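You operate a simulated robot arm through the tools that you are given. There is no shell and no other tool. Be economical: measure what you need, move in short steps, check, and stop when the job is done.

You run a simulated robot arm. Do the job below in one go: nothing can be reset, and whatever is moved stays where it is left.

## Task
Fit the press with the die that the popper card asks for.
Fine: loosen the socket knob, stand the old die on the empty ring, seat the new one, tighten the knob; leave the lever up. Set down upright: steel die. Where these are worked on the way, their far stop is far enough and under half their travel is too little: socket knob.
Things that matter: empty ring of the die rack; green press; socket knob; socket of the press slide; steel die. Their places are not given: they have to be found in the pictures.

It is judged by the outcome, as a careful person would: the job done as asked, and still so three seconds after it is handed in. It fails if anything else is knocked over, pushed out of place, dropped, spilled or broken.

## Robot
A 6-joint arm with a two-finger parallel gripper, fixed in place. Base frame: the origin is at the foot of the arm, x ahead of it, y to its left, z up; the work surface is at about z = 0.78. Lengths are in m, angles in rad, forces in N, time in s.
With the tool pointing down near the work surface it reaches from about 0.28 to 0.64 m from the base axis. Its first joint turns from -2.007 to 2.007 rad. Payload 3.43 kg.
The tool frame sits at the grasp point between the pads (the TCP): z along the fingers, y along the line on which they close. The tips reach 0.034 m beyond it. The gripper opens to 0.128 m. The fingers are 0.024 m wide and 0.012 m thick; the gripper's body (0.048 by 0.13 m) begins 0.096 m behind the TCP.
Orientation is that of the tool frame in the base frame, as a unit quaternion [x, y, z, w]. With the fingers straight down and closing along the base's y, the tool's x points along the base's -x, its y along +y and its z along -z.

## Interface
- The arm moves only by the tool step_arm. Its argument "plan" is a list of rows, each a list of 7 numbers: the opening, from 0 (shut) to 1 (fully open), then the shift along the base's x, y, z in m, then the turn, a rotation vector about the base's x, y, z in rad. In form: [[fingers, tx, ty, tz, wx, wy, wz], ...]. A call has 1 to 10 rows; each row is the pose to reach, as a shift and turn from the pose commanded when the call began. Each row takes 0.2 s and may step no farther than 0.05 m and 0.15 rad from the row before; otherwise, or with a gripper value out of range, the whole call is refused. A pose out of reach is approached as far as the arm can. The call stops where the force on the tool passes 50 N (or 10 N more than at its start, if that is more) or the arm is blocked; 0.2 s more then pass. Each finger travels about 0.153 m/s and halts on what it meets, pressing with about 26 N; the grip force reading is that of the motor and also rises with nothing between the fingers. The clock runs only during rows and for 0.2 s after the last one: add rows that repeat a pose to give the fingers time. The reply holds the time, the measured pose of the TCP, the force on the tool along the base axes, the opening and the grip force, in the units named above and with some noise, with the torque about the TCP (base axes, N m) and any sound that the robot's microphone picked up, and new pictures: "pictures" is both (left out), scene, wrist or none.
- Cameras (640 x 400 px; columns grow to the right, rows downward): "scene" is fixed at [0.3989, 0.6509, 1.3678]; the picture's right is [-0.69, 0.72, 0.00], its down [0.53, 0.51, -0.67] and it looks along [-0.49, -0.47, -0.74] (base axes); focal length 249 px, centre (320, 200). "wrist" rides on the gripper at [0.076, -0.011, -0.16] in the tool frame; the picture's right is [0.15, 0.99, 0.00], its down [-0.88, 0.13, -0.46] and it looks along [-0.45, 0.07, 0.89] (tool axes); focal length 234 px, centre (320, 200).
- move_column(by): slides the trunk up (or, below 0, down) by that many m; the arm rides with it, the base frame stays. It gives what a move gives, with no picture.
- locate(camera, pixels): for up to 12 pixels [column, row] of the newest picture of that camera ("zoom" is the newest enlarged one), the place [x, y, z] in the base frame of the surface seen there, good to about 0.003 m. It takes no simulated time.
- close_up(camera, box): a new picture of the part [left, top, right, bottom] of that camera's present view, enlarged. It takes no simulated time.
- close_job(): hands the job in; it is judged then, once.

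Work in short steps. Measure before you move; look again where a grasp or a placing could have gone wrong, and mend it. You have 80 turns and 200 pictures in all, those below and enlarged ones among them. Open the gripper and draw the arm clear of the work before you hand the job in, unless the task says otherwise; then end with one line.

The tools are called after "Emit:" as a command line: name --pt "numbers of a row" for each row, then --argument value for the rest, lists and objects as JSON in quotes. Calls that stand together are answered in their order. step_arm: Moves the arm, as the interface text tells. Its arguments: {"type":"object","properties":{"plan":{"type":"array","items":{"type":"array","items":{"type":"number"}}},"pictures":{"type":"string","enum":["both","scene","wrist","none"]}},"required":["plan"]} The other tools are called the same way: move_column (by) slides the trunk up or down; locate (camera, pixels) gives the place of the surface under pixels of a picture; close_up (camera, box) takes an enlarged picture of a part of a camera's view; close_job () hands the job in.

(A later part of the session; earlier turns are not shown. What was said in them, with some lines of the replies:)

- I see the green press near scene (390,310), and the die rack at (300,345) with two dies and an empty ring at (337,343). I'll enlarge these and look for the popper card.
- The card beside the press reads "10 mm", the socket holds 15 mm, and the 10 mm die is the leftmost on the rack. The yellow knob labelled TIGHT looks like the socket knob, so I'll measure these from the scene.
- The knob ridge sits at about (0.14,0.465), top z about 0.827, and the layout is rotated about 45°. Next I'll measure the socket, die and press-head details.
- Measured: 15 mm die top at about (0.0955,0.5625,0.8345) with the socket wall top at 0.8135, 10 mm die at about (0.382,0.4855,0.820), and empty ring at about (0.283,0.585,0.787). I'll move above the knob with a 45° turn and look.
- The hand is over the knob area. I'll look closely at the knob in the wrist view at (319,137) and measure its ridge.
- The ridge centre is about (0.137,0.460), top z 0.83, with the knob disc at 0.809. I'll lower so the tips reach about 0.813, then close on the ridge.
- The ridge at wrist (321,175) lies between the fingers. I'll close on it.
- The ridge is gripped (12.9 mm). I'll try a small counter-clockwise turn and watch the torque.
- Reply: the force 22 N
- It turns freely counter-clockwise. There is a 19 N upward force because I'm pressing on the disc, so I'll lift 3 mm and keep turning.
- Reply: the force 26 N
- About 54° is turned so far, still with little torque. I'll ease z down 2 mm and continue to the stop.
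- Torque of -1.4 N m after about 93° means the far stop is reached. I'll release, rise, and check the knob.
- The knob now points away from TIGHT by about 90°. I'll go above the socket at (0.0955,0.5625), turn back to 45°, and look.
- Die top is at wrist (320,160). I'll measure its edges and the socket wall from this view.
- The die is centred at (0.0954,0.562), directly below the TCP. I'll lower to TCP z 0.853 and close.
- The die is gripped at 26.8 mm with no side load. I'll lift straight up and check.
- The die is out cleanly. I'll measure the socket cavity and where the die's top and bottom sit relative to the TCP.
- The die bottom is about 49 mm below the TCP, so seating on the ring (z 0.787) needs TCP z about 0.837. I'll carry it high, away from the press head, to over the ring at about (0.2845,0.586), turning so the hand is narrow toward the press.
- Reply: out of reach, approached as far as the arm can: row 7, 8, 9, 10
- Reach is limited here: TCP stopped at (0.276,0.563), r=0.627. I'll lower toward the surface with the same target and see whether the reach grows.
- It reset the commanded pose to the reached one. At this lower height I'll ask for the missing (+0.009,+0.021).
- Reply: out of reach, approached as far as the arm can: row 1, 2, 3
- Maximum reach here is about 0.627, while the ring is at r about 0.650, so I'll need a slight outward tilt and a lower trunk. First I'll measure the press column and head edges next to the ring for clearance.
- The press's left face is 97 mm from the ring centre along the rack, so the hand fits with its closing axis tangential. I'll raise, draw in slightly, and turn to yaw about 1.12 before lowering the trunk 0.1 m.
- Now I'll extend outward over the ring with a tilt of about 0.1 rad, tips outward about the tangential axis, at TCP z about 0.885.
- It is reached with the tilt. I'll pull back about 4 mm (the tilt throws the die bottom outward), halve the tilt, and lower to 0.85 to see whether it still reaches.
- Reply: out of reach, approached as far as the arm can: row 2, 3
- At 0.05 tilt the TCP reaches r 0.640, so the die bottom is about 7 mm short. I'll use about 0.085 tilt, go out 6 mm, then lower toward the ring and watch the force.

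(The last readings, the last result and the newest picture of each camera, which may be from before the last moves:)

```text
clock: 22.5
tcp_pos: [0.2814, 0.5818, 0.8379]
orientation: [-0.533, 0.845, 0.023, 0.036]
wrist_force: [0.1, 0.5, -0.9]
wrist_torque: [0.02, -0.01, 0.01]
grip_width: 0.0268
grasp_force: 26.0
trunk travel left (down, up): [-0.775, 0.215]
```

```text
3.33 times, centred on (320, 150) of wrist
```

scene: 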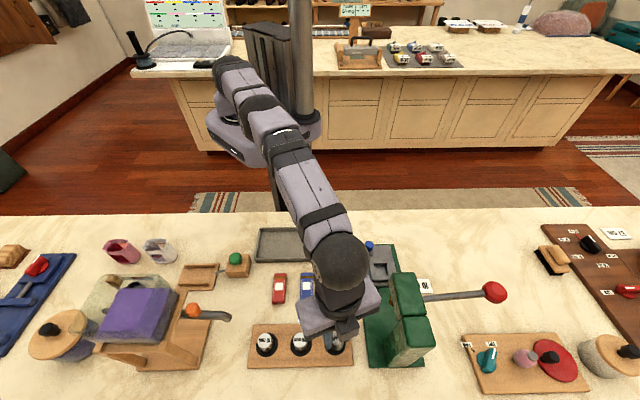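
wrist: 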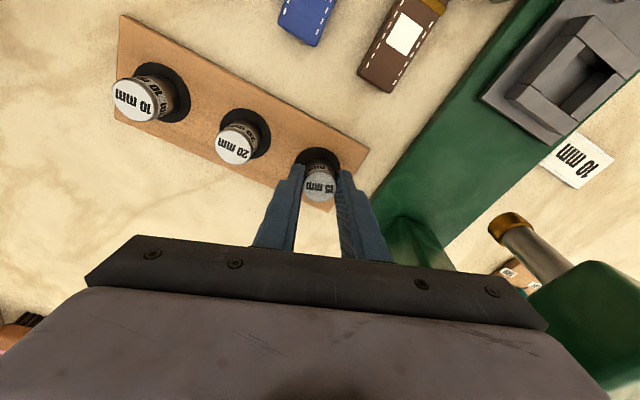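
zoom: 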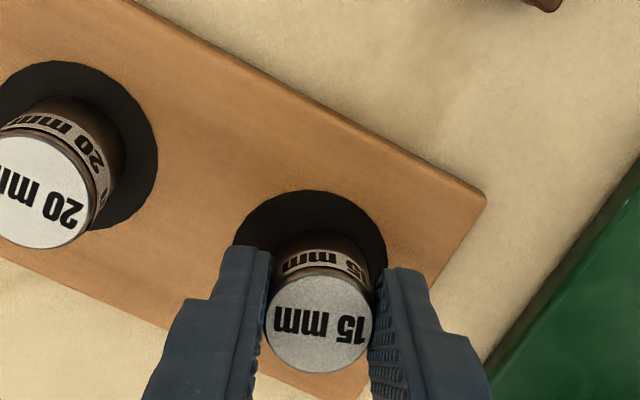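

The scene shows the die about 5 mm too far right of the ring centre, toward the press. I'll shift 4 mm back along the rack and lower until light contact.

Emit:
step_arm --pt "0.1 0.0028 -0.0027 0 0 0 0" --pt "0.1 0.0028 -0.0027 -0.002 0 0 0" --pt "0.1 0.0028 -0.0027 -0.004 0 0 0" --pictures "scene"

Emit:
close_up --camera "scene" --box '[290, 310, 380, 370]'

```text
clock: 23.3
tcp_pos: [0.2845, 0.5784, 0.8384]
orientation: [-0.533, 0.845, 0.024, 0.039]
wrist_force: [-2.2, 0.9, 14.8]
wrist_torque: [-0.06, 0.14, -0.05]
grip_width: 0.0272
grasp_force: 26.2
trunk travel left (down, up): [-0.775, 0.215]
```

scene: 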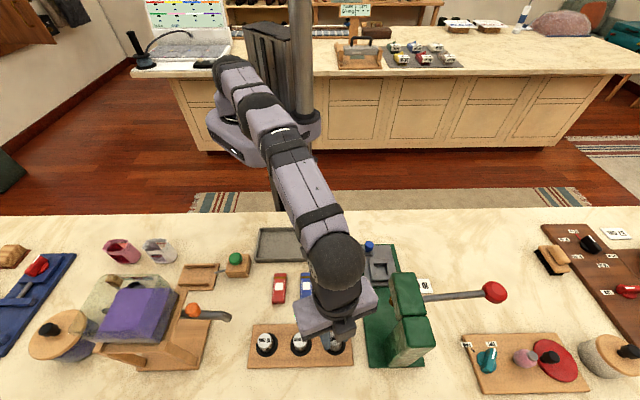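

```text
6.67 times, centred on (335, 340) of scene
```

zoom: 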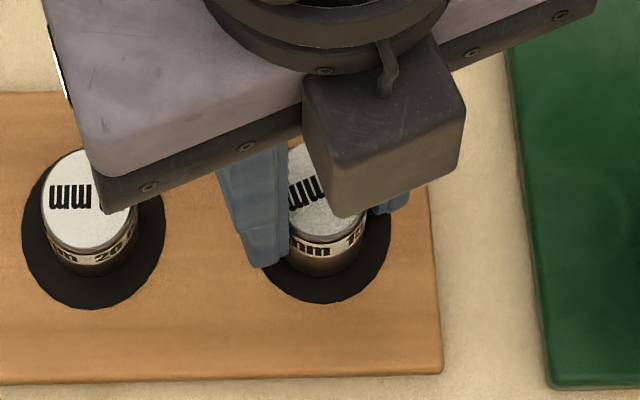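

There is contact at 15 N with the die inside the ring. I'll open gently, then withdraw along the tilted tool axis.

Emit:
step_arm --pt "0.1 0 0 0.001 0 0 0" --pt "0.25 0 0 0.001 0 0 0" --pt "0.35 0 0 0.001 0 0 0" --pt "0.35 -0.001 -0.002 0.025 0 0 0" --pt "0.35 -0.002 -0.004 0.05 0 0 0" --pt "0.35 -0.003 -0.006 0.08 0 0 0" --pt "0.35 -0.01 -0.03 0.12 -0.045 0.022 0" --pt "0.35 -0.02 -0.05 0.15 -0.077 0.0377 0"

Emit:
close_up --camera "scene" --box '[240, 310, 370, 380]'

```text
clock: 25.1
tcp_pos: [0.2647, 0.5249, 0.9829]
orientation: [-0.533, 0.846, -0.001, -0.001]
wrist_force: [-1.0, -0.4, 0.0]
wrist_torque: [0.02, -0.02, 0.03]
grip_width: 0.0449
grasp_force: 0.1
trunk travel left (down, up): [-0.775, 0.215]
```

scene: 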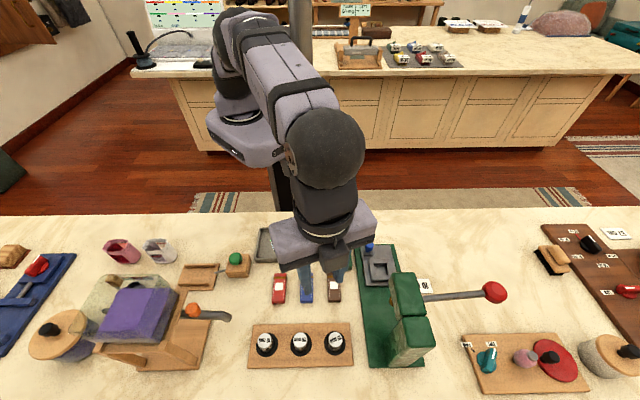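
wrist: 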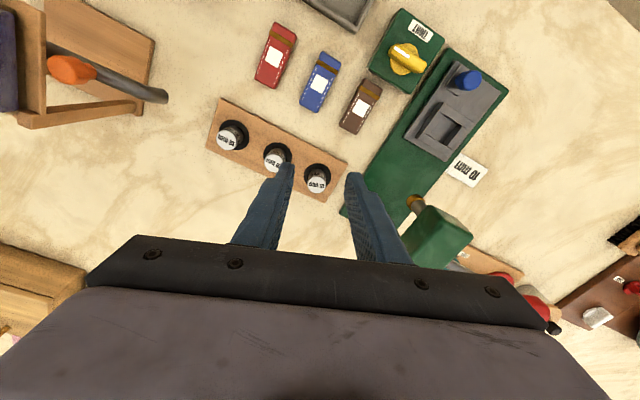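

```text
4.92 times, centred on (305, 345) of scene
```

zoom: 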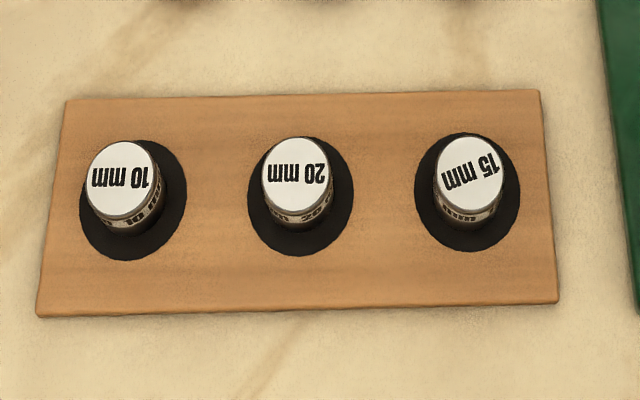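

All three dies stand upright, with the 15 mm one centred on its ring. I'll measure the 10 mm die precisely, the nearby lever tip and the socket.

Emit:
locate --camera "scene" --pixels '[[264, 340], [258, 341], [271, 341], [264, 336], [265, 346], [228, 318], [215, 314], [192, 311], [200, 345]]'

Emit:
locate --camera "wrist" --pixels '[[229, 141], [163, 96], [440, 130], [425, 136], [460, 128]]'

```text
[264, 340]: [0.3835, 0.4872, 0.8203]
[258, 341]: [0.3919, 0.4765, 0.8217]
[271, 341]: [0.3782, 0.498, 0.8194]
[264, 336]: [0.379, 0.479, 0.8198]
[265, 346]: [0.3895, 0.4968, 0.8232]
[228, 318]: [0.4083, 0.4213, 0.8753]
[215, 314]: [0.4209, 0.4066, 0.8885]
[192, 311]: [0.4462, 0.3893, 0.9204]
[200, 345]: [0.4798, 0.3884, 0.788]
```

```text
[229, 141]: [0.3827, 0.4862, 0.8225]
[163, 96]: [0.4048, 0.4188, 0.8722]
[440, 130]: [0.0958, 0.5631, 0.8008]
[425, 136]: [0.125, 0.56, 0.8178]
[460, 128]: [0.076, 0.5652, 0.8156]
```

The 10 mm die is at (0.3835,0.487), top 0.8205. At the present yaw (1.12) the hand clears the lever tip at (0.406,0.418,0.875) by about 5 cm, so I'll move above the die and descend partway.

Emit:
step_arm --pt "0.35 0.03 -0.01 0 0 0 0" --pt "0.35 0.07 -0.022 0 0 0 0" --pt "0.35 0.1 -0.032 0 0 0 0" --pt "0.35 0.1188 -0.0379 -0.03 0 0 0" --pt "0.35 0.1188 -0.0379 -0.06 0 0 0" --pt "0.35 0.1188 -0.0379 -0.09 0 0 0"

Emit:
close_up --camera "scene" --box '[210, 290, 330, 370]'

```text
clock: 26.5
tcp_pos: [0.3848, 0.4902, 0.8923]
orientation: [-0.533, 0.846, -0.001, -0.001]
wrist_force: [0.1, 0.2, 0.0]
wrist_torque: [0.0, 0.0, 0.04]
grip_width: 0.0449
grasp_force: 0.1
trunk travel left (down, up): [-0.775, 0.215]
```

scene: 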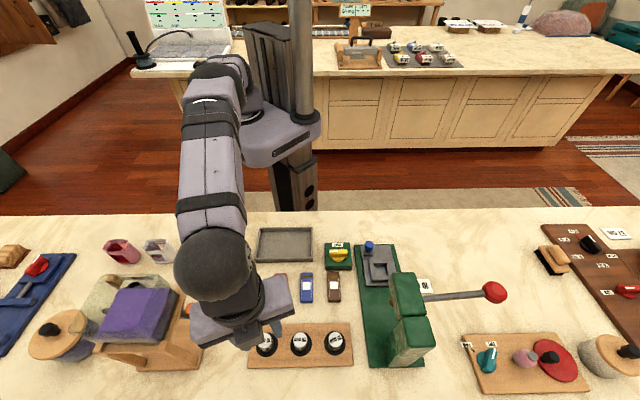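
wrist: 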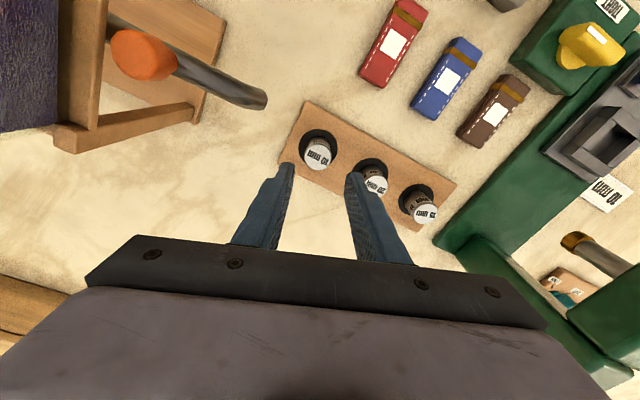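

```text
5.00 times, centred on (270, 330) of scene
```

zoom: 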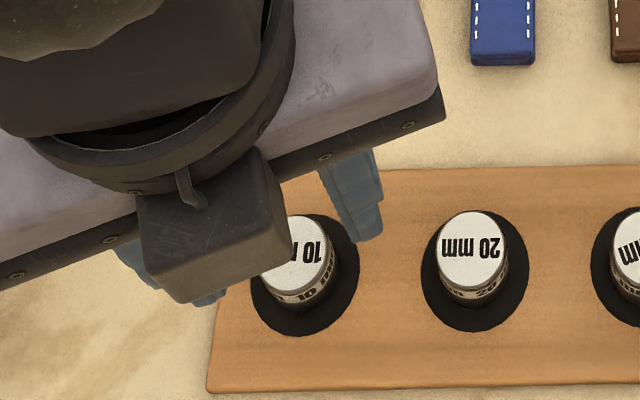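

The hand is over the 10 mm die. I'll verify its centre from the wrist view before descending.

Emit:
locate --camera "wrist" --pixels '[[318, 155], [305, 154], [331, 157], [319, 144], [317, 167], [375, 188], [264, 99]]'

```text
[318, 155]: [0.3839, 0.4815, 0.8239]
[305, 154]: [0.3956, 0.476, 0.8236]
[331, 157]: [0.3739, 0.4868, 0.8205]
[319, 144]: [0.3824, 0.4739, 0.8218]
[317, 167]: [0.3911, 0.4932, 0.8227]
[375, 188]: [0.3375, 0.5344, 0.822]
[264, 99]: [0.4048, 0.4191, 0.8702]
```

The centre is about (0.384,0.485). I'll descend to TCP z 0.836 and close.

Emit:
step_arm --pt "0.35 -0.0005 -0.0047 -0.02 0 0 0" --pt "0.35 -0.0005 -0.0047 -0.04 0 0 0" --pt "0.35 -0.0005 -0.0047 -0.056 0 0 0" --pt "0.2 -0.0005 -0.0047 -0.056 0 0 0" --pt "0.1 -0.0005 -0.0047 -0.056 0 0 0" --pt "0.1 -0.0005 -0.0047 -0.056 0 0 0"

```text
clock: 27.9
tcp_pos: [0.3832, 0.4868, 0.839]
orientation: [-0.534, 0.846, 0.0, 0.0]
wrist_force: [0.3, 0.1, 0.4]
wrist_torque: [-0.03, -0.06, -0.01]
grip_width: 0.0269
grasp_force: 25.9
trunk travel left (down, up): [-0.775, 0.215]
```

scene: 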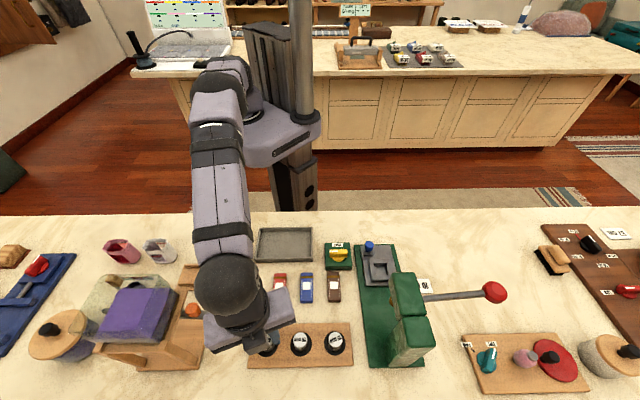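
wrist: 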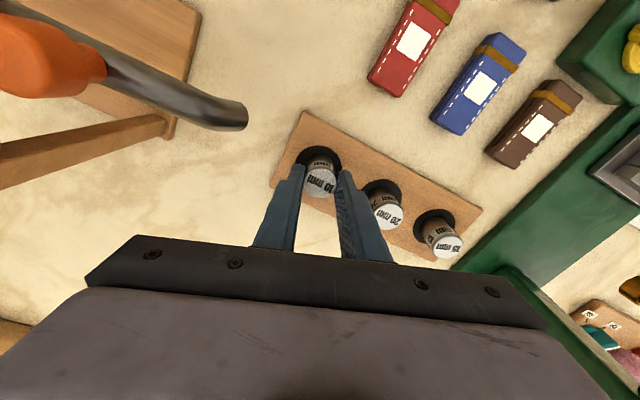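

The 10 mm die is gripped at 26.9 mm. I'll lift straight up, then carry it high toward the socket, approaching from the base side.

Emit:
step_arm --pt "0.1 0 0 0.015 0 0 0" --pt "0.1 0 0 0.045 0 0 0" --pt "0.1 0 0 0.09 0 0 0" --pt "0.1 0 0 0.135 0 0 0" --pt "0.1 -0.03 0 0.17 0 0 -0.05" --pt "0.1 -0.078 0.004 0.175 0 0 -0.1" --pt "0.1 -0.126 0.008 0.175 0 0 -0.15" --pt "0.1 -0.175 0.01 0.175 0 0 -0.2" --pt "0.1 -0.22 0.02 0.175 0 0 -0.25" --pt "0.1 -0.26 0.035 0.175 0 0 -0.35"

```text
clock: 30.1
tcp_pos: [0.1207, 0.5202, 1.0168]
orientation: [-0.378, 0.926, -0.001, 0.0]
wrist_force: [-0.5, 0.1, -1.2]
wrist_torque: [0.0, -0.04, -0.03]
grip_width: 0.0271
grasp_force: 26.1
trunk travel left (down, up): [-0.775, 0.215]
```

scene: 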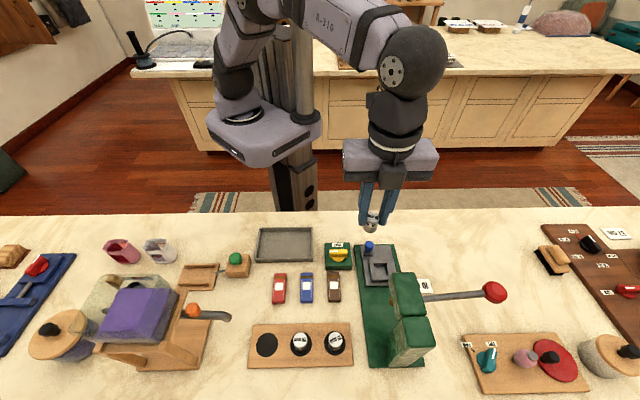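
wrist: 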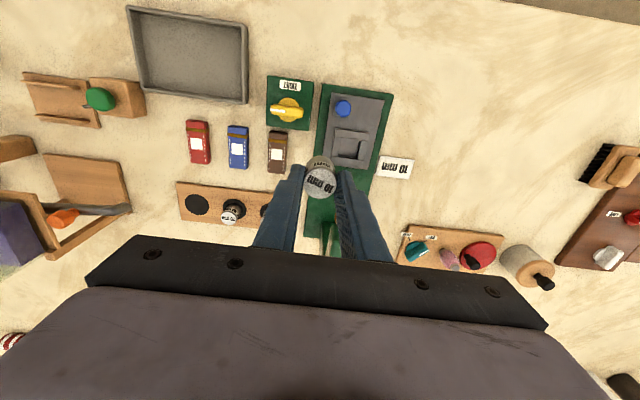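

I'll move over the socket at (0.095,0.562) and lower to just above the walls.

Emit:
step_arm --pt "0.1 -0.013 0.021 0 0 0 0" --pt "0.1 -0.0255 0.0415 0 0 0 0" --pt "0.1 -0.0255 0.0415 -0.04 0 0 0" --pt "0.1 -0.0255 0.0415 -0.08 0 0 0" --pt "0.1 -0.0255 0.0415 -0.12 0 0 0" --pt "0.1 -0.0255 0.0415 -0.135 0 0 0"

Emit:
close_up --camera "scene" --box '[330, 200, 440, 290]'

Emit:
close_up --camera "wrist" --box '[260, 90, 380, 210]'

Emit:
locate --camera "scene" --pixels '[[370, 262], [396, 273], [378, 253], [382, 257], [380, 261]]'

```text
clock: 31.5
tcp_pos: [0.0969, 0.5613, 0.8802]
orientation: [-0.379, 0.925, 0.0, 0.0]
wrist_force: [-0.4, -1.1, -1.6]
wrist_torque: [0.02, 0.02, 0.02]
grip_width: 0.027
grasp_force: 26.0
trunk travel left (down, up): [-0.775, 0.215]
```

scene: 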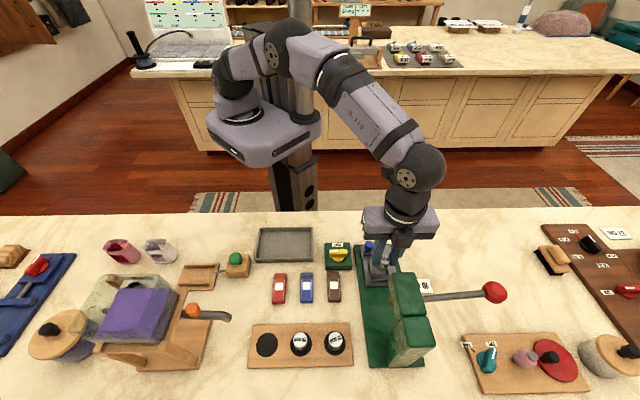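
wrist: 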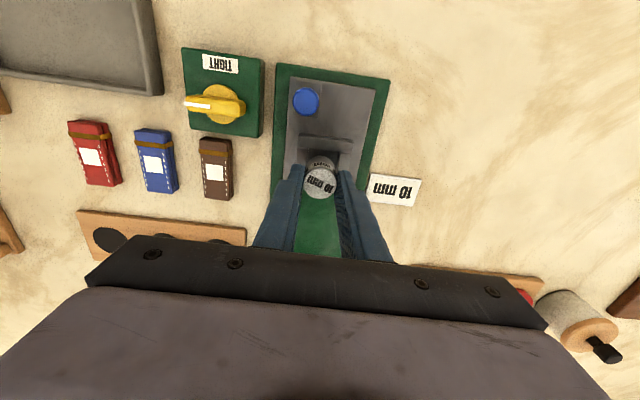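

```text
4.44 times, centred on (385, 245) of scene
```

zoom: 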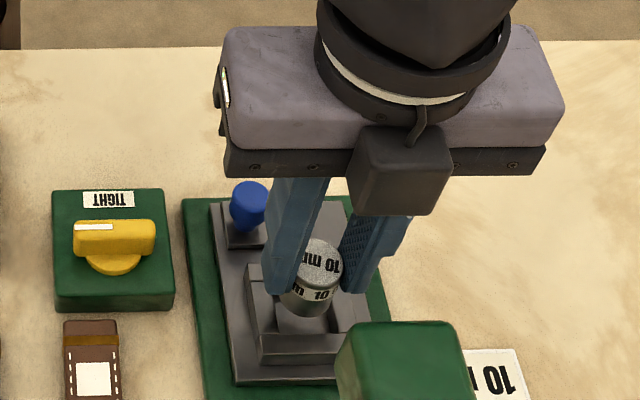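

```text
3.33 times, centred on (320, 150) of wrist
```

zoom: 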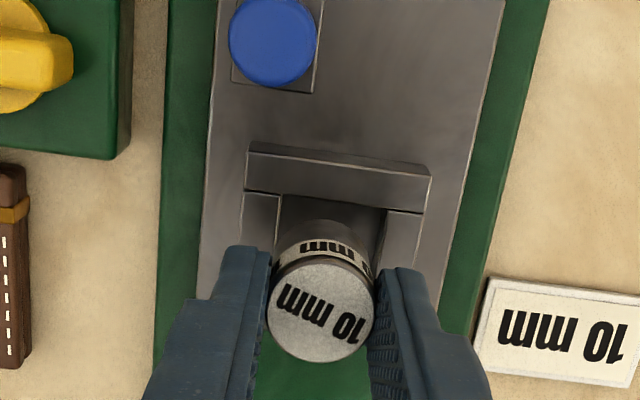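

```text
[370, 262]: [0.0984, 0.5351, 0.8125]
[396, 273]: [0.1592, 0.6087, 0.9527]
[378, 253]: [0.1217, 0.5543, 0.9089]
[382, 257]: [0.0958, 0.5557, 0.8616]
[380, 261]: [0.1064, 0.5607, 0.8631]
```

The die hovers above the cavity. I'll nudge 1.5 mm and lower in steps toward the floor at TCP about 0.851.

Emit:
step_arm --pt "0.1 -0.0015 0.0007 -0.008 0 0 0" --pt "0.1 -0.0015 0.0007 -0.016 0 0 0" --pt "0.1 -0.0015 0.0007 -0.023 0 0 0" --pt "0.1 -0.0015 0.0007 -0.027 0 0 0"

Emit:
close_up --camera "scene" --box '[340, 230, 410, 290]'

```text
clock: 32.5
tcp_pos: [0.0965, 0.563, 0.8512]
orientation: [-0.377, 0.926, 0.0, 0.0]
wrist_force: [-0.3, 0.1, -0.8]
wrist_torque: [0.04, 0.01, -0.01]
grip_width: 0.0267
grasp_force: 25.9
trunk travel left (down, up): [-0.775, 0.215]
```

scene: 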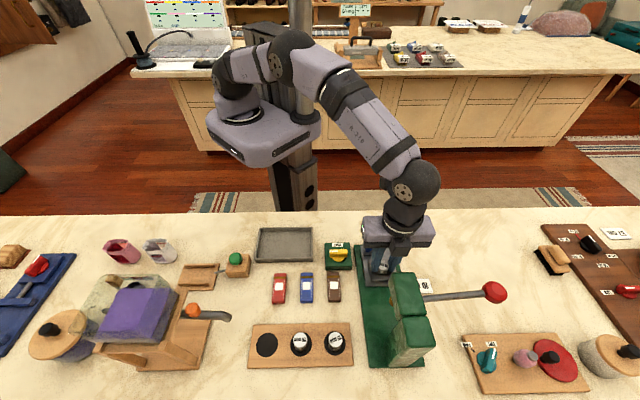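
wrist: 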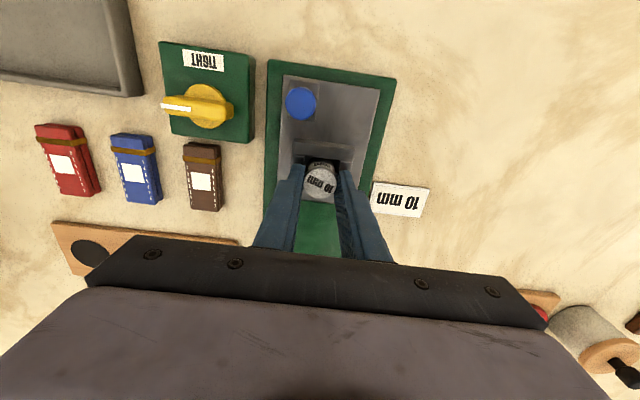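

```text
6.67 times, centred on (375, 260) of scene
```

zoom: 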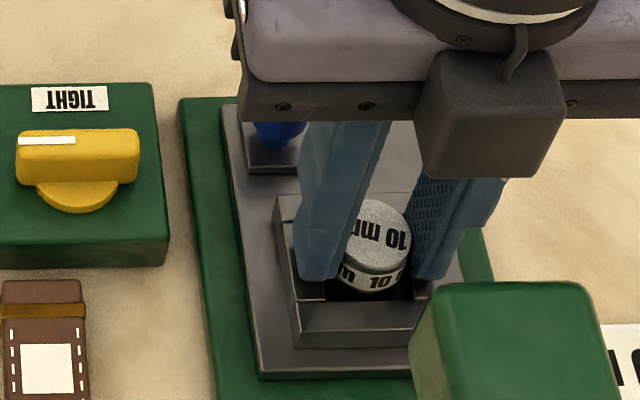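

The die is inside the walls with no contact yet. I'll lower in 1 mm steps.

Emit:
step_arm --pt "0.1 -0.001 -0.0005 -0.001 0 0 0" --pt "0.1 -0.001 -0.0005 -0.002 0 0 0" --pictures "none"

```text
clock: 33.1
tcp_pos: [0.0943, 0.5628, 0.8526]
orientation: [-0.377, 0.926, 0.002, 0.001]
wrist_force: [2.3, -0.1, 12.2]
wrist_torque: [-0.14, -0.06, 0.0]
grip_width: 0.0269
grasp_force: 25.9
trunk travel left (down, up): [-0.775, 0.215]
```

Contact at 12 N, at the height expected for the floor. I'll open gently and rise, then check the seat.

Emit:
step_arm --pt "0.1 0 0 0.0015 0 0 0" --pt "0.25 0 0 0.0015 0 0 0" --pt "0.32 0 0 0.0015 0 0 0" --pt "0.32 0 0 0.03 0 0 0" --pt "0.32 0 0 0.07 0 0 0" --pt "0.32 0 0 0.11 0 0 0" --pt "0.32 -0.01 -0.03 0.14 0 0 0.1"

Emit:
close_up --camera "scene" --box '[330, 230, 440, 300]'

Emit:
close_up --camera "wrist" --box '[260, 70, 420, 210]'

```text
clock: 34.7
tcp_pos: [0.0872, 0.5309, 0.9925]
orientation: [-0.424, 0.906, 0.0, 0.0]
wrist_force: [-0.6, 0.0, -0.1]
wrist_torque: [0.01, 0.02, 0.01]
grip_width: 0.0411
grasp_force: 0.0
trunk travel left (down, up): [-0.775, 0.215]
```

scene: 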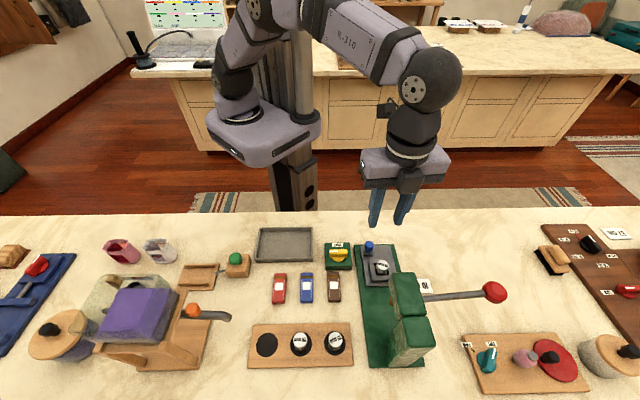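
wrist: 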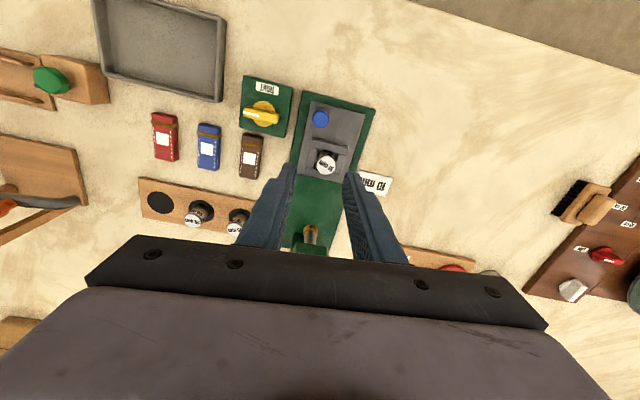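

```text
5.71 times, centred on (385, 265) of scene
```

zoom: 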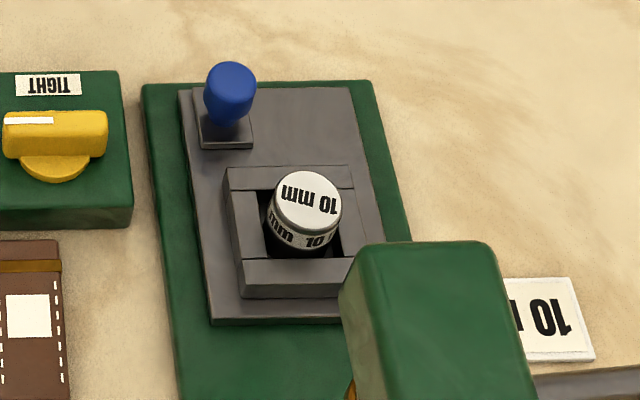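

```text
2.86 times, centred on (340, 140) of wrist
```

zoom: 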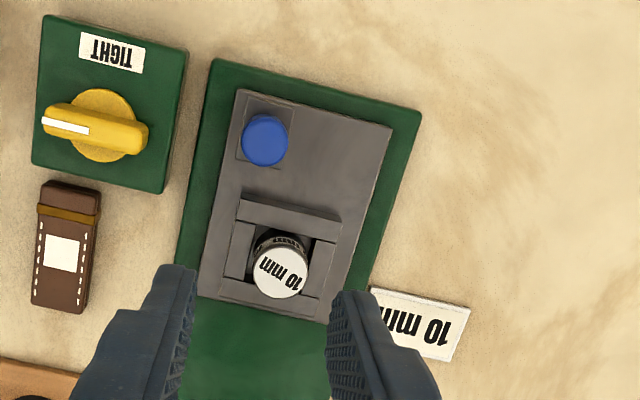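

The 10 mm die is seated just as the 15 mm die was. Next I'll go back above the knob at (0.1355,0.4625), turning toward the loosened ridge orientation (yaw about 2.38).

Emit:
step_arm --pt "0.3 0.01 -0.014 0 0 0 0.15" --pt "0.25 0.02 -0.028 0 0 0 0.3" --pt "0.25 0.03 -0.042 0 0 0 0.45" --pt "0.25 0.04 -0.056 0 0 0 0.6" --pt "0.25 0.048 -0.068 0 0 0 0.75" --pt "0.25 0.048 -0.068 0 0 0 0.9" --pt "0.25 0.048 -0.068 0 0 0 1.05" --pt "0.25 0.048 -0.068 0 0 0 1.2" --pt "0.25 0.048 -0.068 -0.03 0 0 1.35" --pt "0.25 0.048 -0.068 -0.06 0 0 1.5" --pictures "wrist"

Emit:
close_up --camera "wrist" --box '[260, 90, 380, 210]'

Emit:
locate --camera "scene" --pixels '[[332, 253], [347, 252], [339, 252]]'

```text
clock: 36.9
tcp_pos: [0.1325, 0.4632, 0.927]
orientation: [0.928, -0.372, 0.0, 0.0]
wrist_force: [0.6, 0.8, -0.2]
wrist_torque: [-0.01, -0.01, -0.03]
grip_width: 0.032
grasp_force: 0.1
trunk travel left (down, up): [-0.775, 0.215]
```

wrist: 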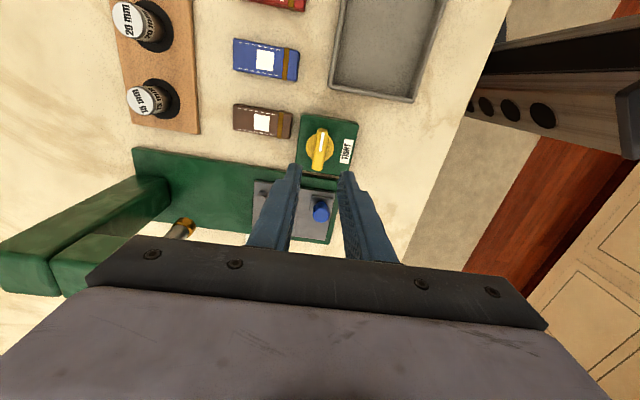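

```text
3.33 times, centred on (320, 150) of wrist
```

zoom: 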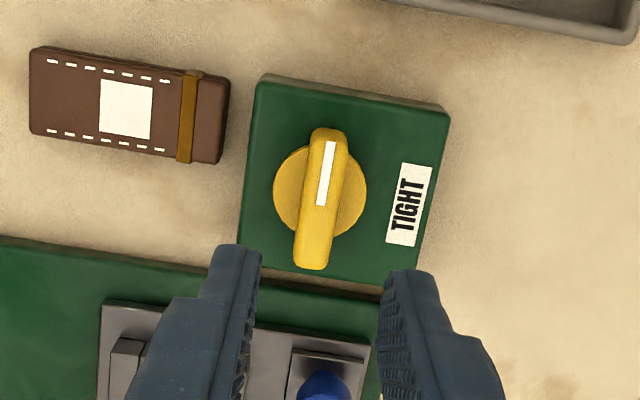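

```text
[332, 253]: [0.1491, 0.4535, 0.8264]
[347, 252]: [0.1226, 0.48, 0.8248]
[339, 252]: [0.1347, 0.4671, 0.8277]
```

The knob ridge lines up with the fingers. I'll descend to TCP z about 0.848, then close.

Emit:
step_arm --pt "0.25 0.003 0 -0.03 0 0 0" --pt "0.25 0.003 0 -0.06 0 0 0" --pt "0.25 0.003 0 -0.0785 0 0 0" --pt "0.1 0.003 0 -0.0785 0 0 0" --pt "0.03 0.003 0 -0.0785 0 0 0" --pt "0.03 0.003 0 -0.0785 0 0 0" --pictures "wrist"

```text
clock: 38.3
tcp_pos: [0.1357, 0.4614, 0.8491]
orientation: [0.927, -0.375, 0.0, 0.0]
wrist_force: [-0.8, -1.8, -3.0]
wrist_torque: [0.5, 0.06, -0.86]
grip_width: 0.0128
grasp_force: 45.1
trunk travel left (down, up): [-0.775, 0.215]
```

wrist: 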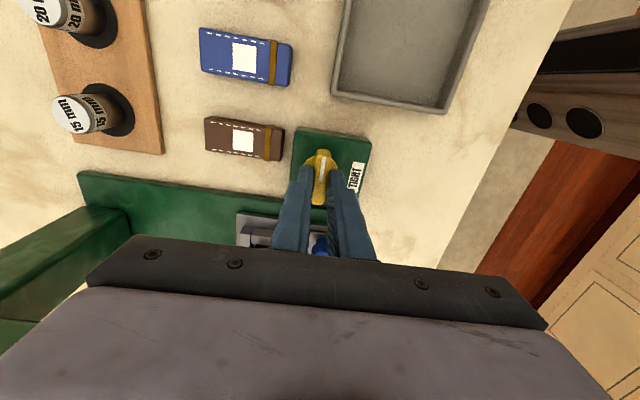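

The ridge is gripped. I'll turn clockwise toward TIGHT.

Emit:
step_arm --pt "0.03 0 0 0 0 0 -0.15" --pt "0.03 0 0 0 0 0 -0.3" --pt "0.03 0 0 0 0 0 -0.45" --pt "0.03 0 0 0 0 0 -0.6" --pt "0.03 0 0 0 0 0 -0.75" --pt "0.03 0 0 0 0 0 -0.9" --pictures "wrist"

```text
clock: 39.7
tcp_pos: [0.1362, 0.4625, 0.8483]
orientation: [-0.672, 0.741, -0.003, -0.002]
wrist_force: [-0.3, -11.4, -14.7]
wrist_torque: [0.56, -0.06, 0.04]
grip_width: 0.0128
grasp_force: 44.9
trunk travel left (down, up): [-0.775, 0.215]
```

wrist: 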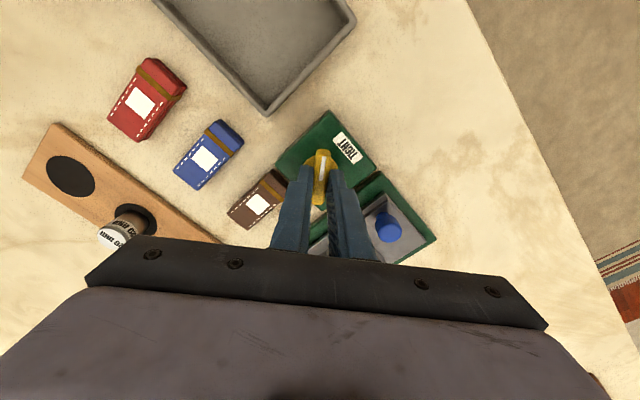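

It is turning well. I'll continue clockwise to the tight stop and watch the torque.

Emit:
step_arm --pt "0.03 0 -0.001 -0.001 0 0 -0.15" --pt "0.03 0 -0.001 -0.001 0 0 -0.3" --pt "0.03 0 -0.001 -0.001 0 0 -0.45" --pt "0.03 0 -0.001 -0.001 0 0 -0.6" --pt "0.03 0 -0.001 -0.001 0 0 -0.7" --pictures "wrist"

```text
clock: 40.9
tcp_pos: [0.1366, 0.4623, 0.8484]
orientation: [-0.378, 0.926, -0.001, -0.001]
wrist_force: [-0.6, -9.0, -10.6]
wrist_torque: [-0.76, 1.08, 0.67]
grip_width: 0.0128
grasp_force: 45.0
trunk travel left (down, up): [-0.775, 0.215]
```

wrist: 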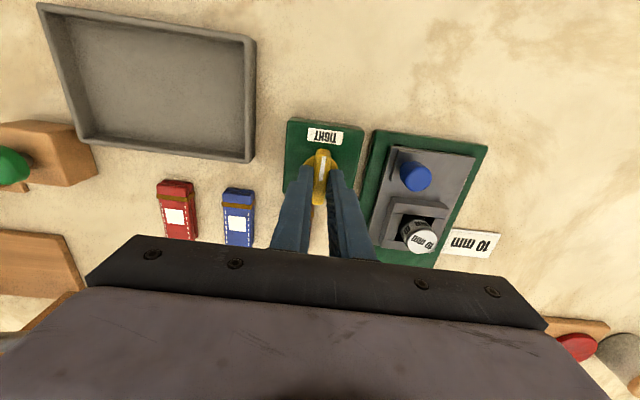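

The knob is back at its original angle with the same stop torque (0.67 N m). I'll nudge slightly further, release, and withdraw.

Emit:
step_arm --pt "0.03 0 0 0 0 0 -0.05" --pt "0.03 0 0 0 0 0 -0.02" --pt "0.2 0 0 0 0 0 0" --pt "0.25 0 0 0 0 0 0" --pt "0.25 0 0 0.04 0 0 0" --pt "0.25 0 0 0.09 0 0 0" --pt "0.4 0 -0.02 0.13 0 0 0" --pt "0.6 0.01 -0.06 0.15 0 0 0" --pt "0.8 0.02 -0.1 0.17 0 0 0"

Emit:
close_up --camera "scene" --box '[230, 220, 450, 375]'

Emit:
close_up --camera "scene" --box '[318, 232, 400, 285]'

```text
clock: 42.9
tcp_pos: [0.1536, 0.3602, 1.0172]
orientation: [-0.377, 0.926, 0.0, 0.0]
wrist_force: [0.7, 0.0, -0.8]
wrist_torque: [-0.01, 0.01, -0.03]
grip_width: 0.1023
grasp_force: 0.1
trunk travel left (down, up): [-0.775, 0.215]
```

scene: 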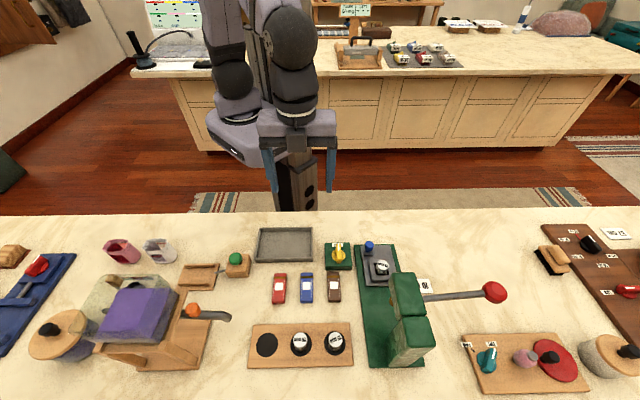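
wrist: 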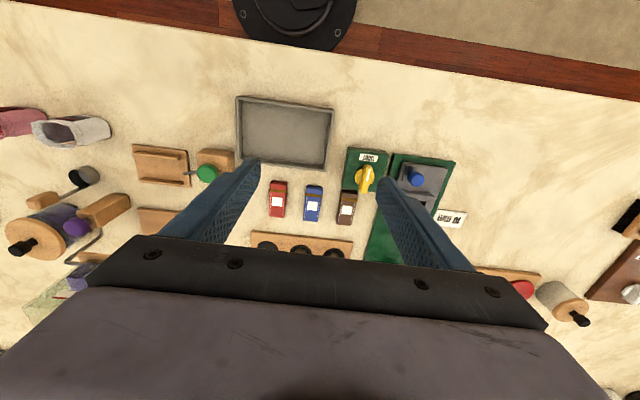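

```text
2.58 times, centred on (340, 298) of scene
```

zoom: 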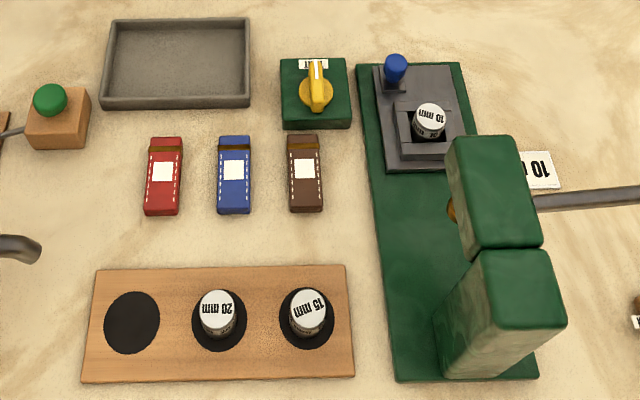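

```text
7.55 times, centred on (359, 258) of scene
```

zoom: 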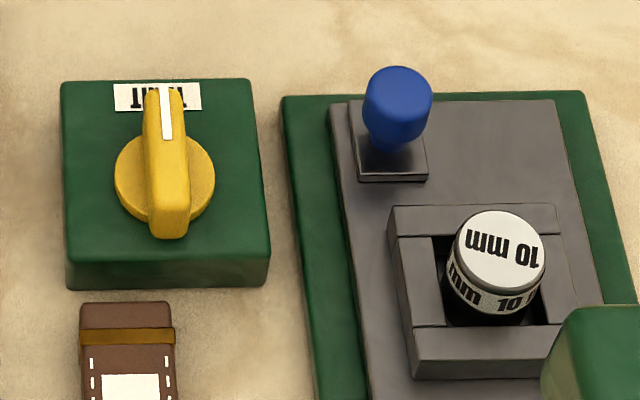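

Everything is in place: 10 mm die in the socket, knob at TIGHT, 15 mm on the ring, lever up. One last check that no other card contradicts the 10 mm card.

Emit:
close_up --camera "scene" --box '[540, 210, 640, 300]'

Emit:
close_up --camera "scene" --box '[130, 0, 260, 70]'

Emit:
close_up --camera "wrist" --box '[420, 190, 500, 240]'

```text
4.44 times, centred on (590, 255) of scene
```

zoom: 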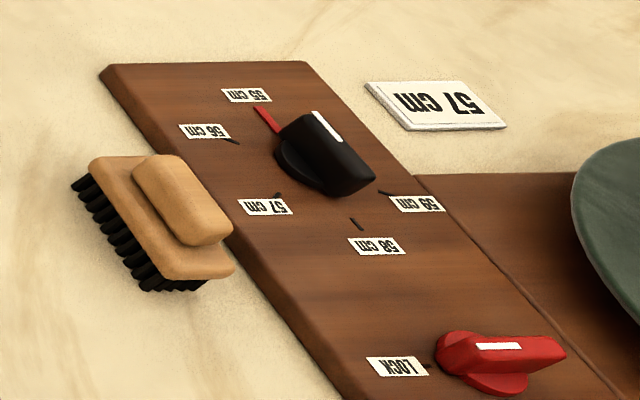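

```text
4.92 times, centred on (195, 35) of scene
```

zoom: 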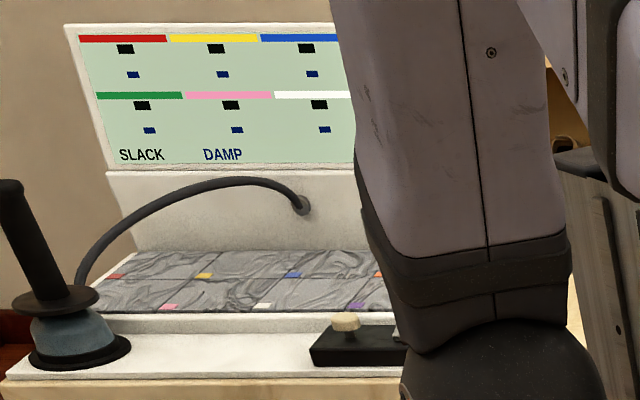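

```text
8.00 times, centred on (460, 215) of wrist
```

zoom: 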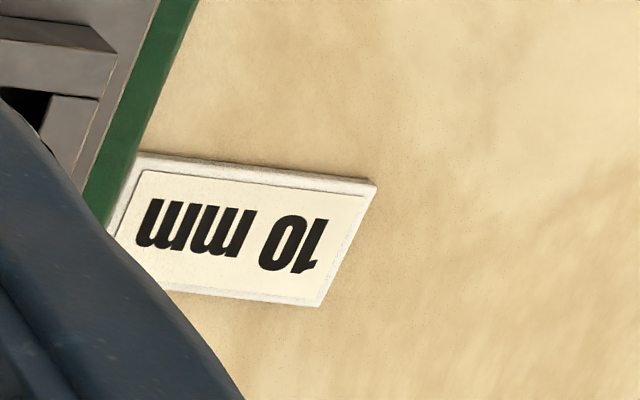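

The card beside the press asks for 10 mm; the other card (57 cm) belongs to a different device. The arm is clear, so I'm handing in.

Emit:
close_job

```text
The job is handed in.
```

The press now holds the 10 mm die its card asks for: the 15 mm die stands upright on the formerly empty ring, the socket knob is back at TIGHT, and the lever is up.
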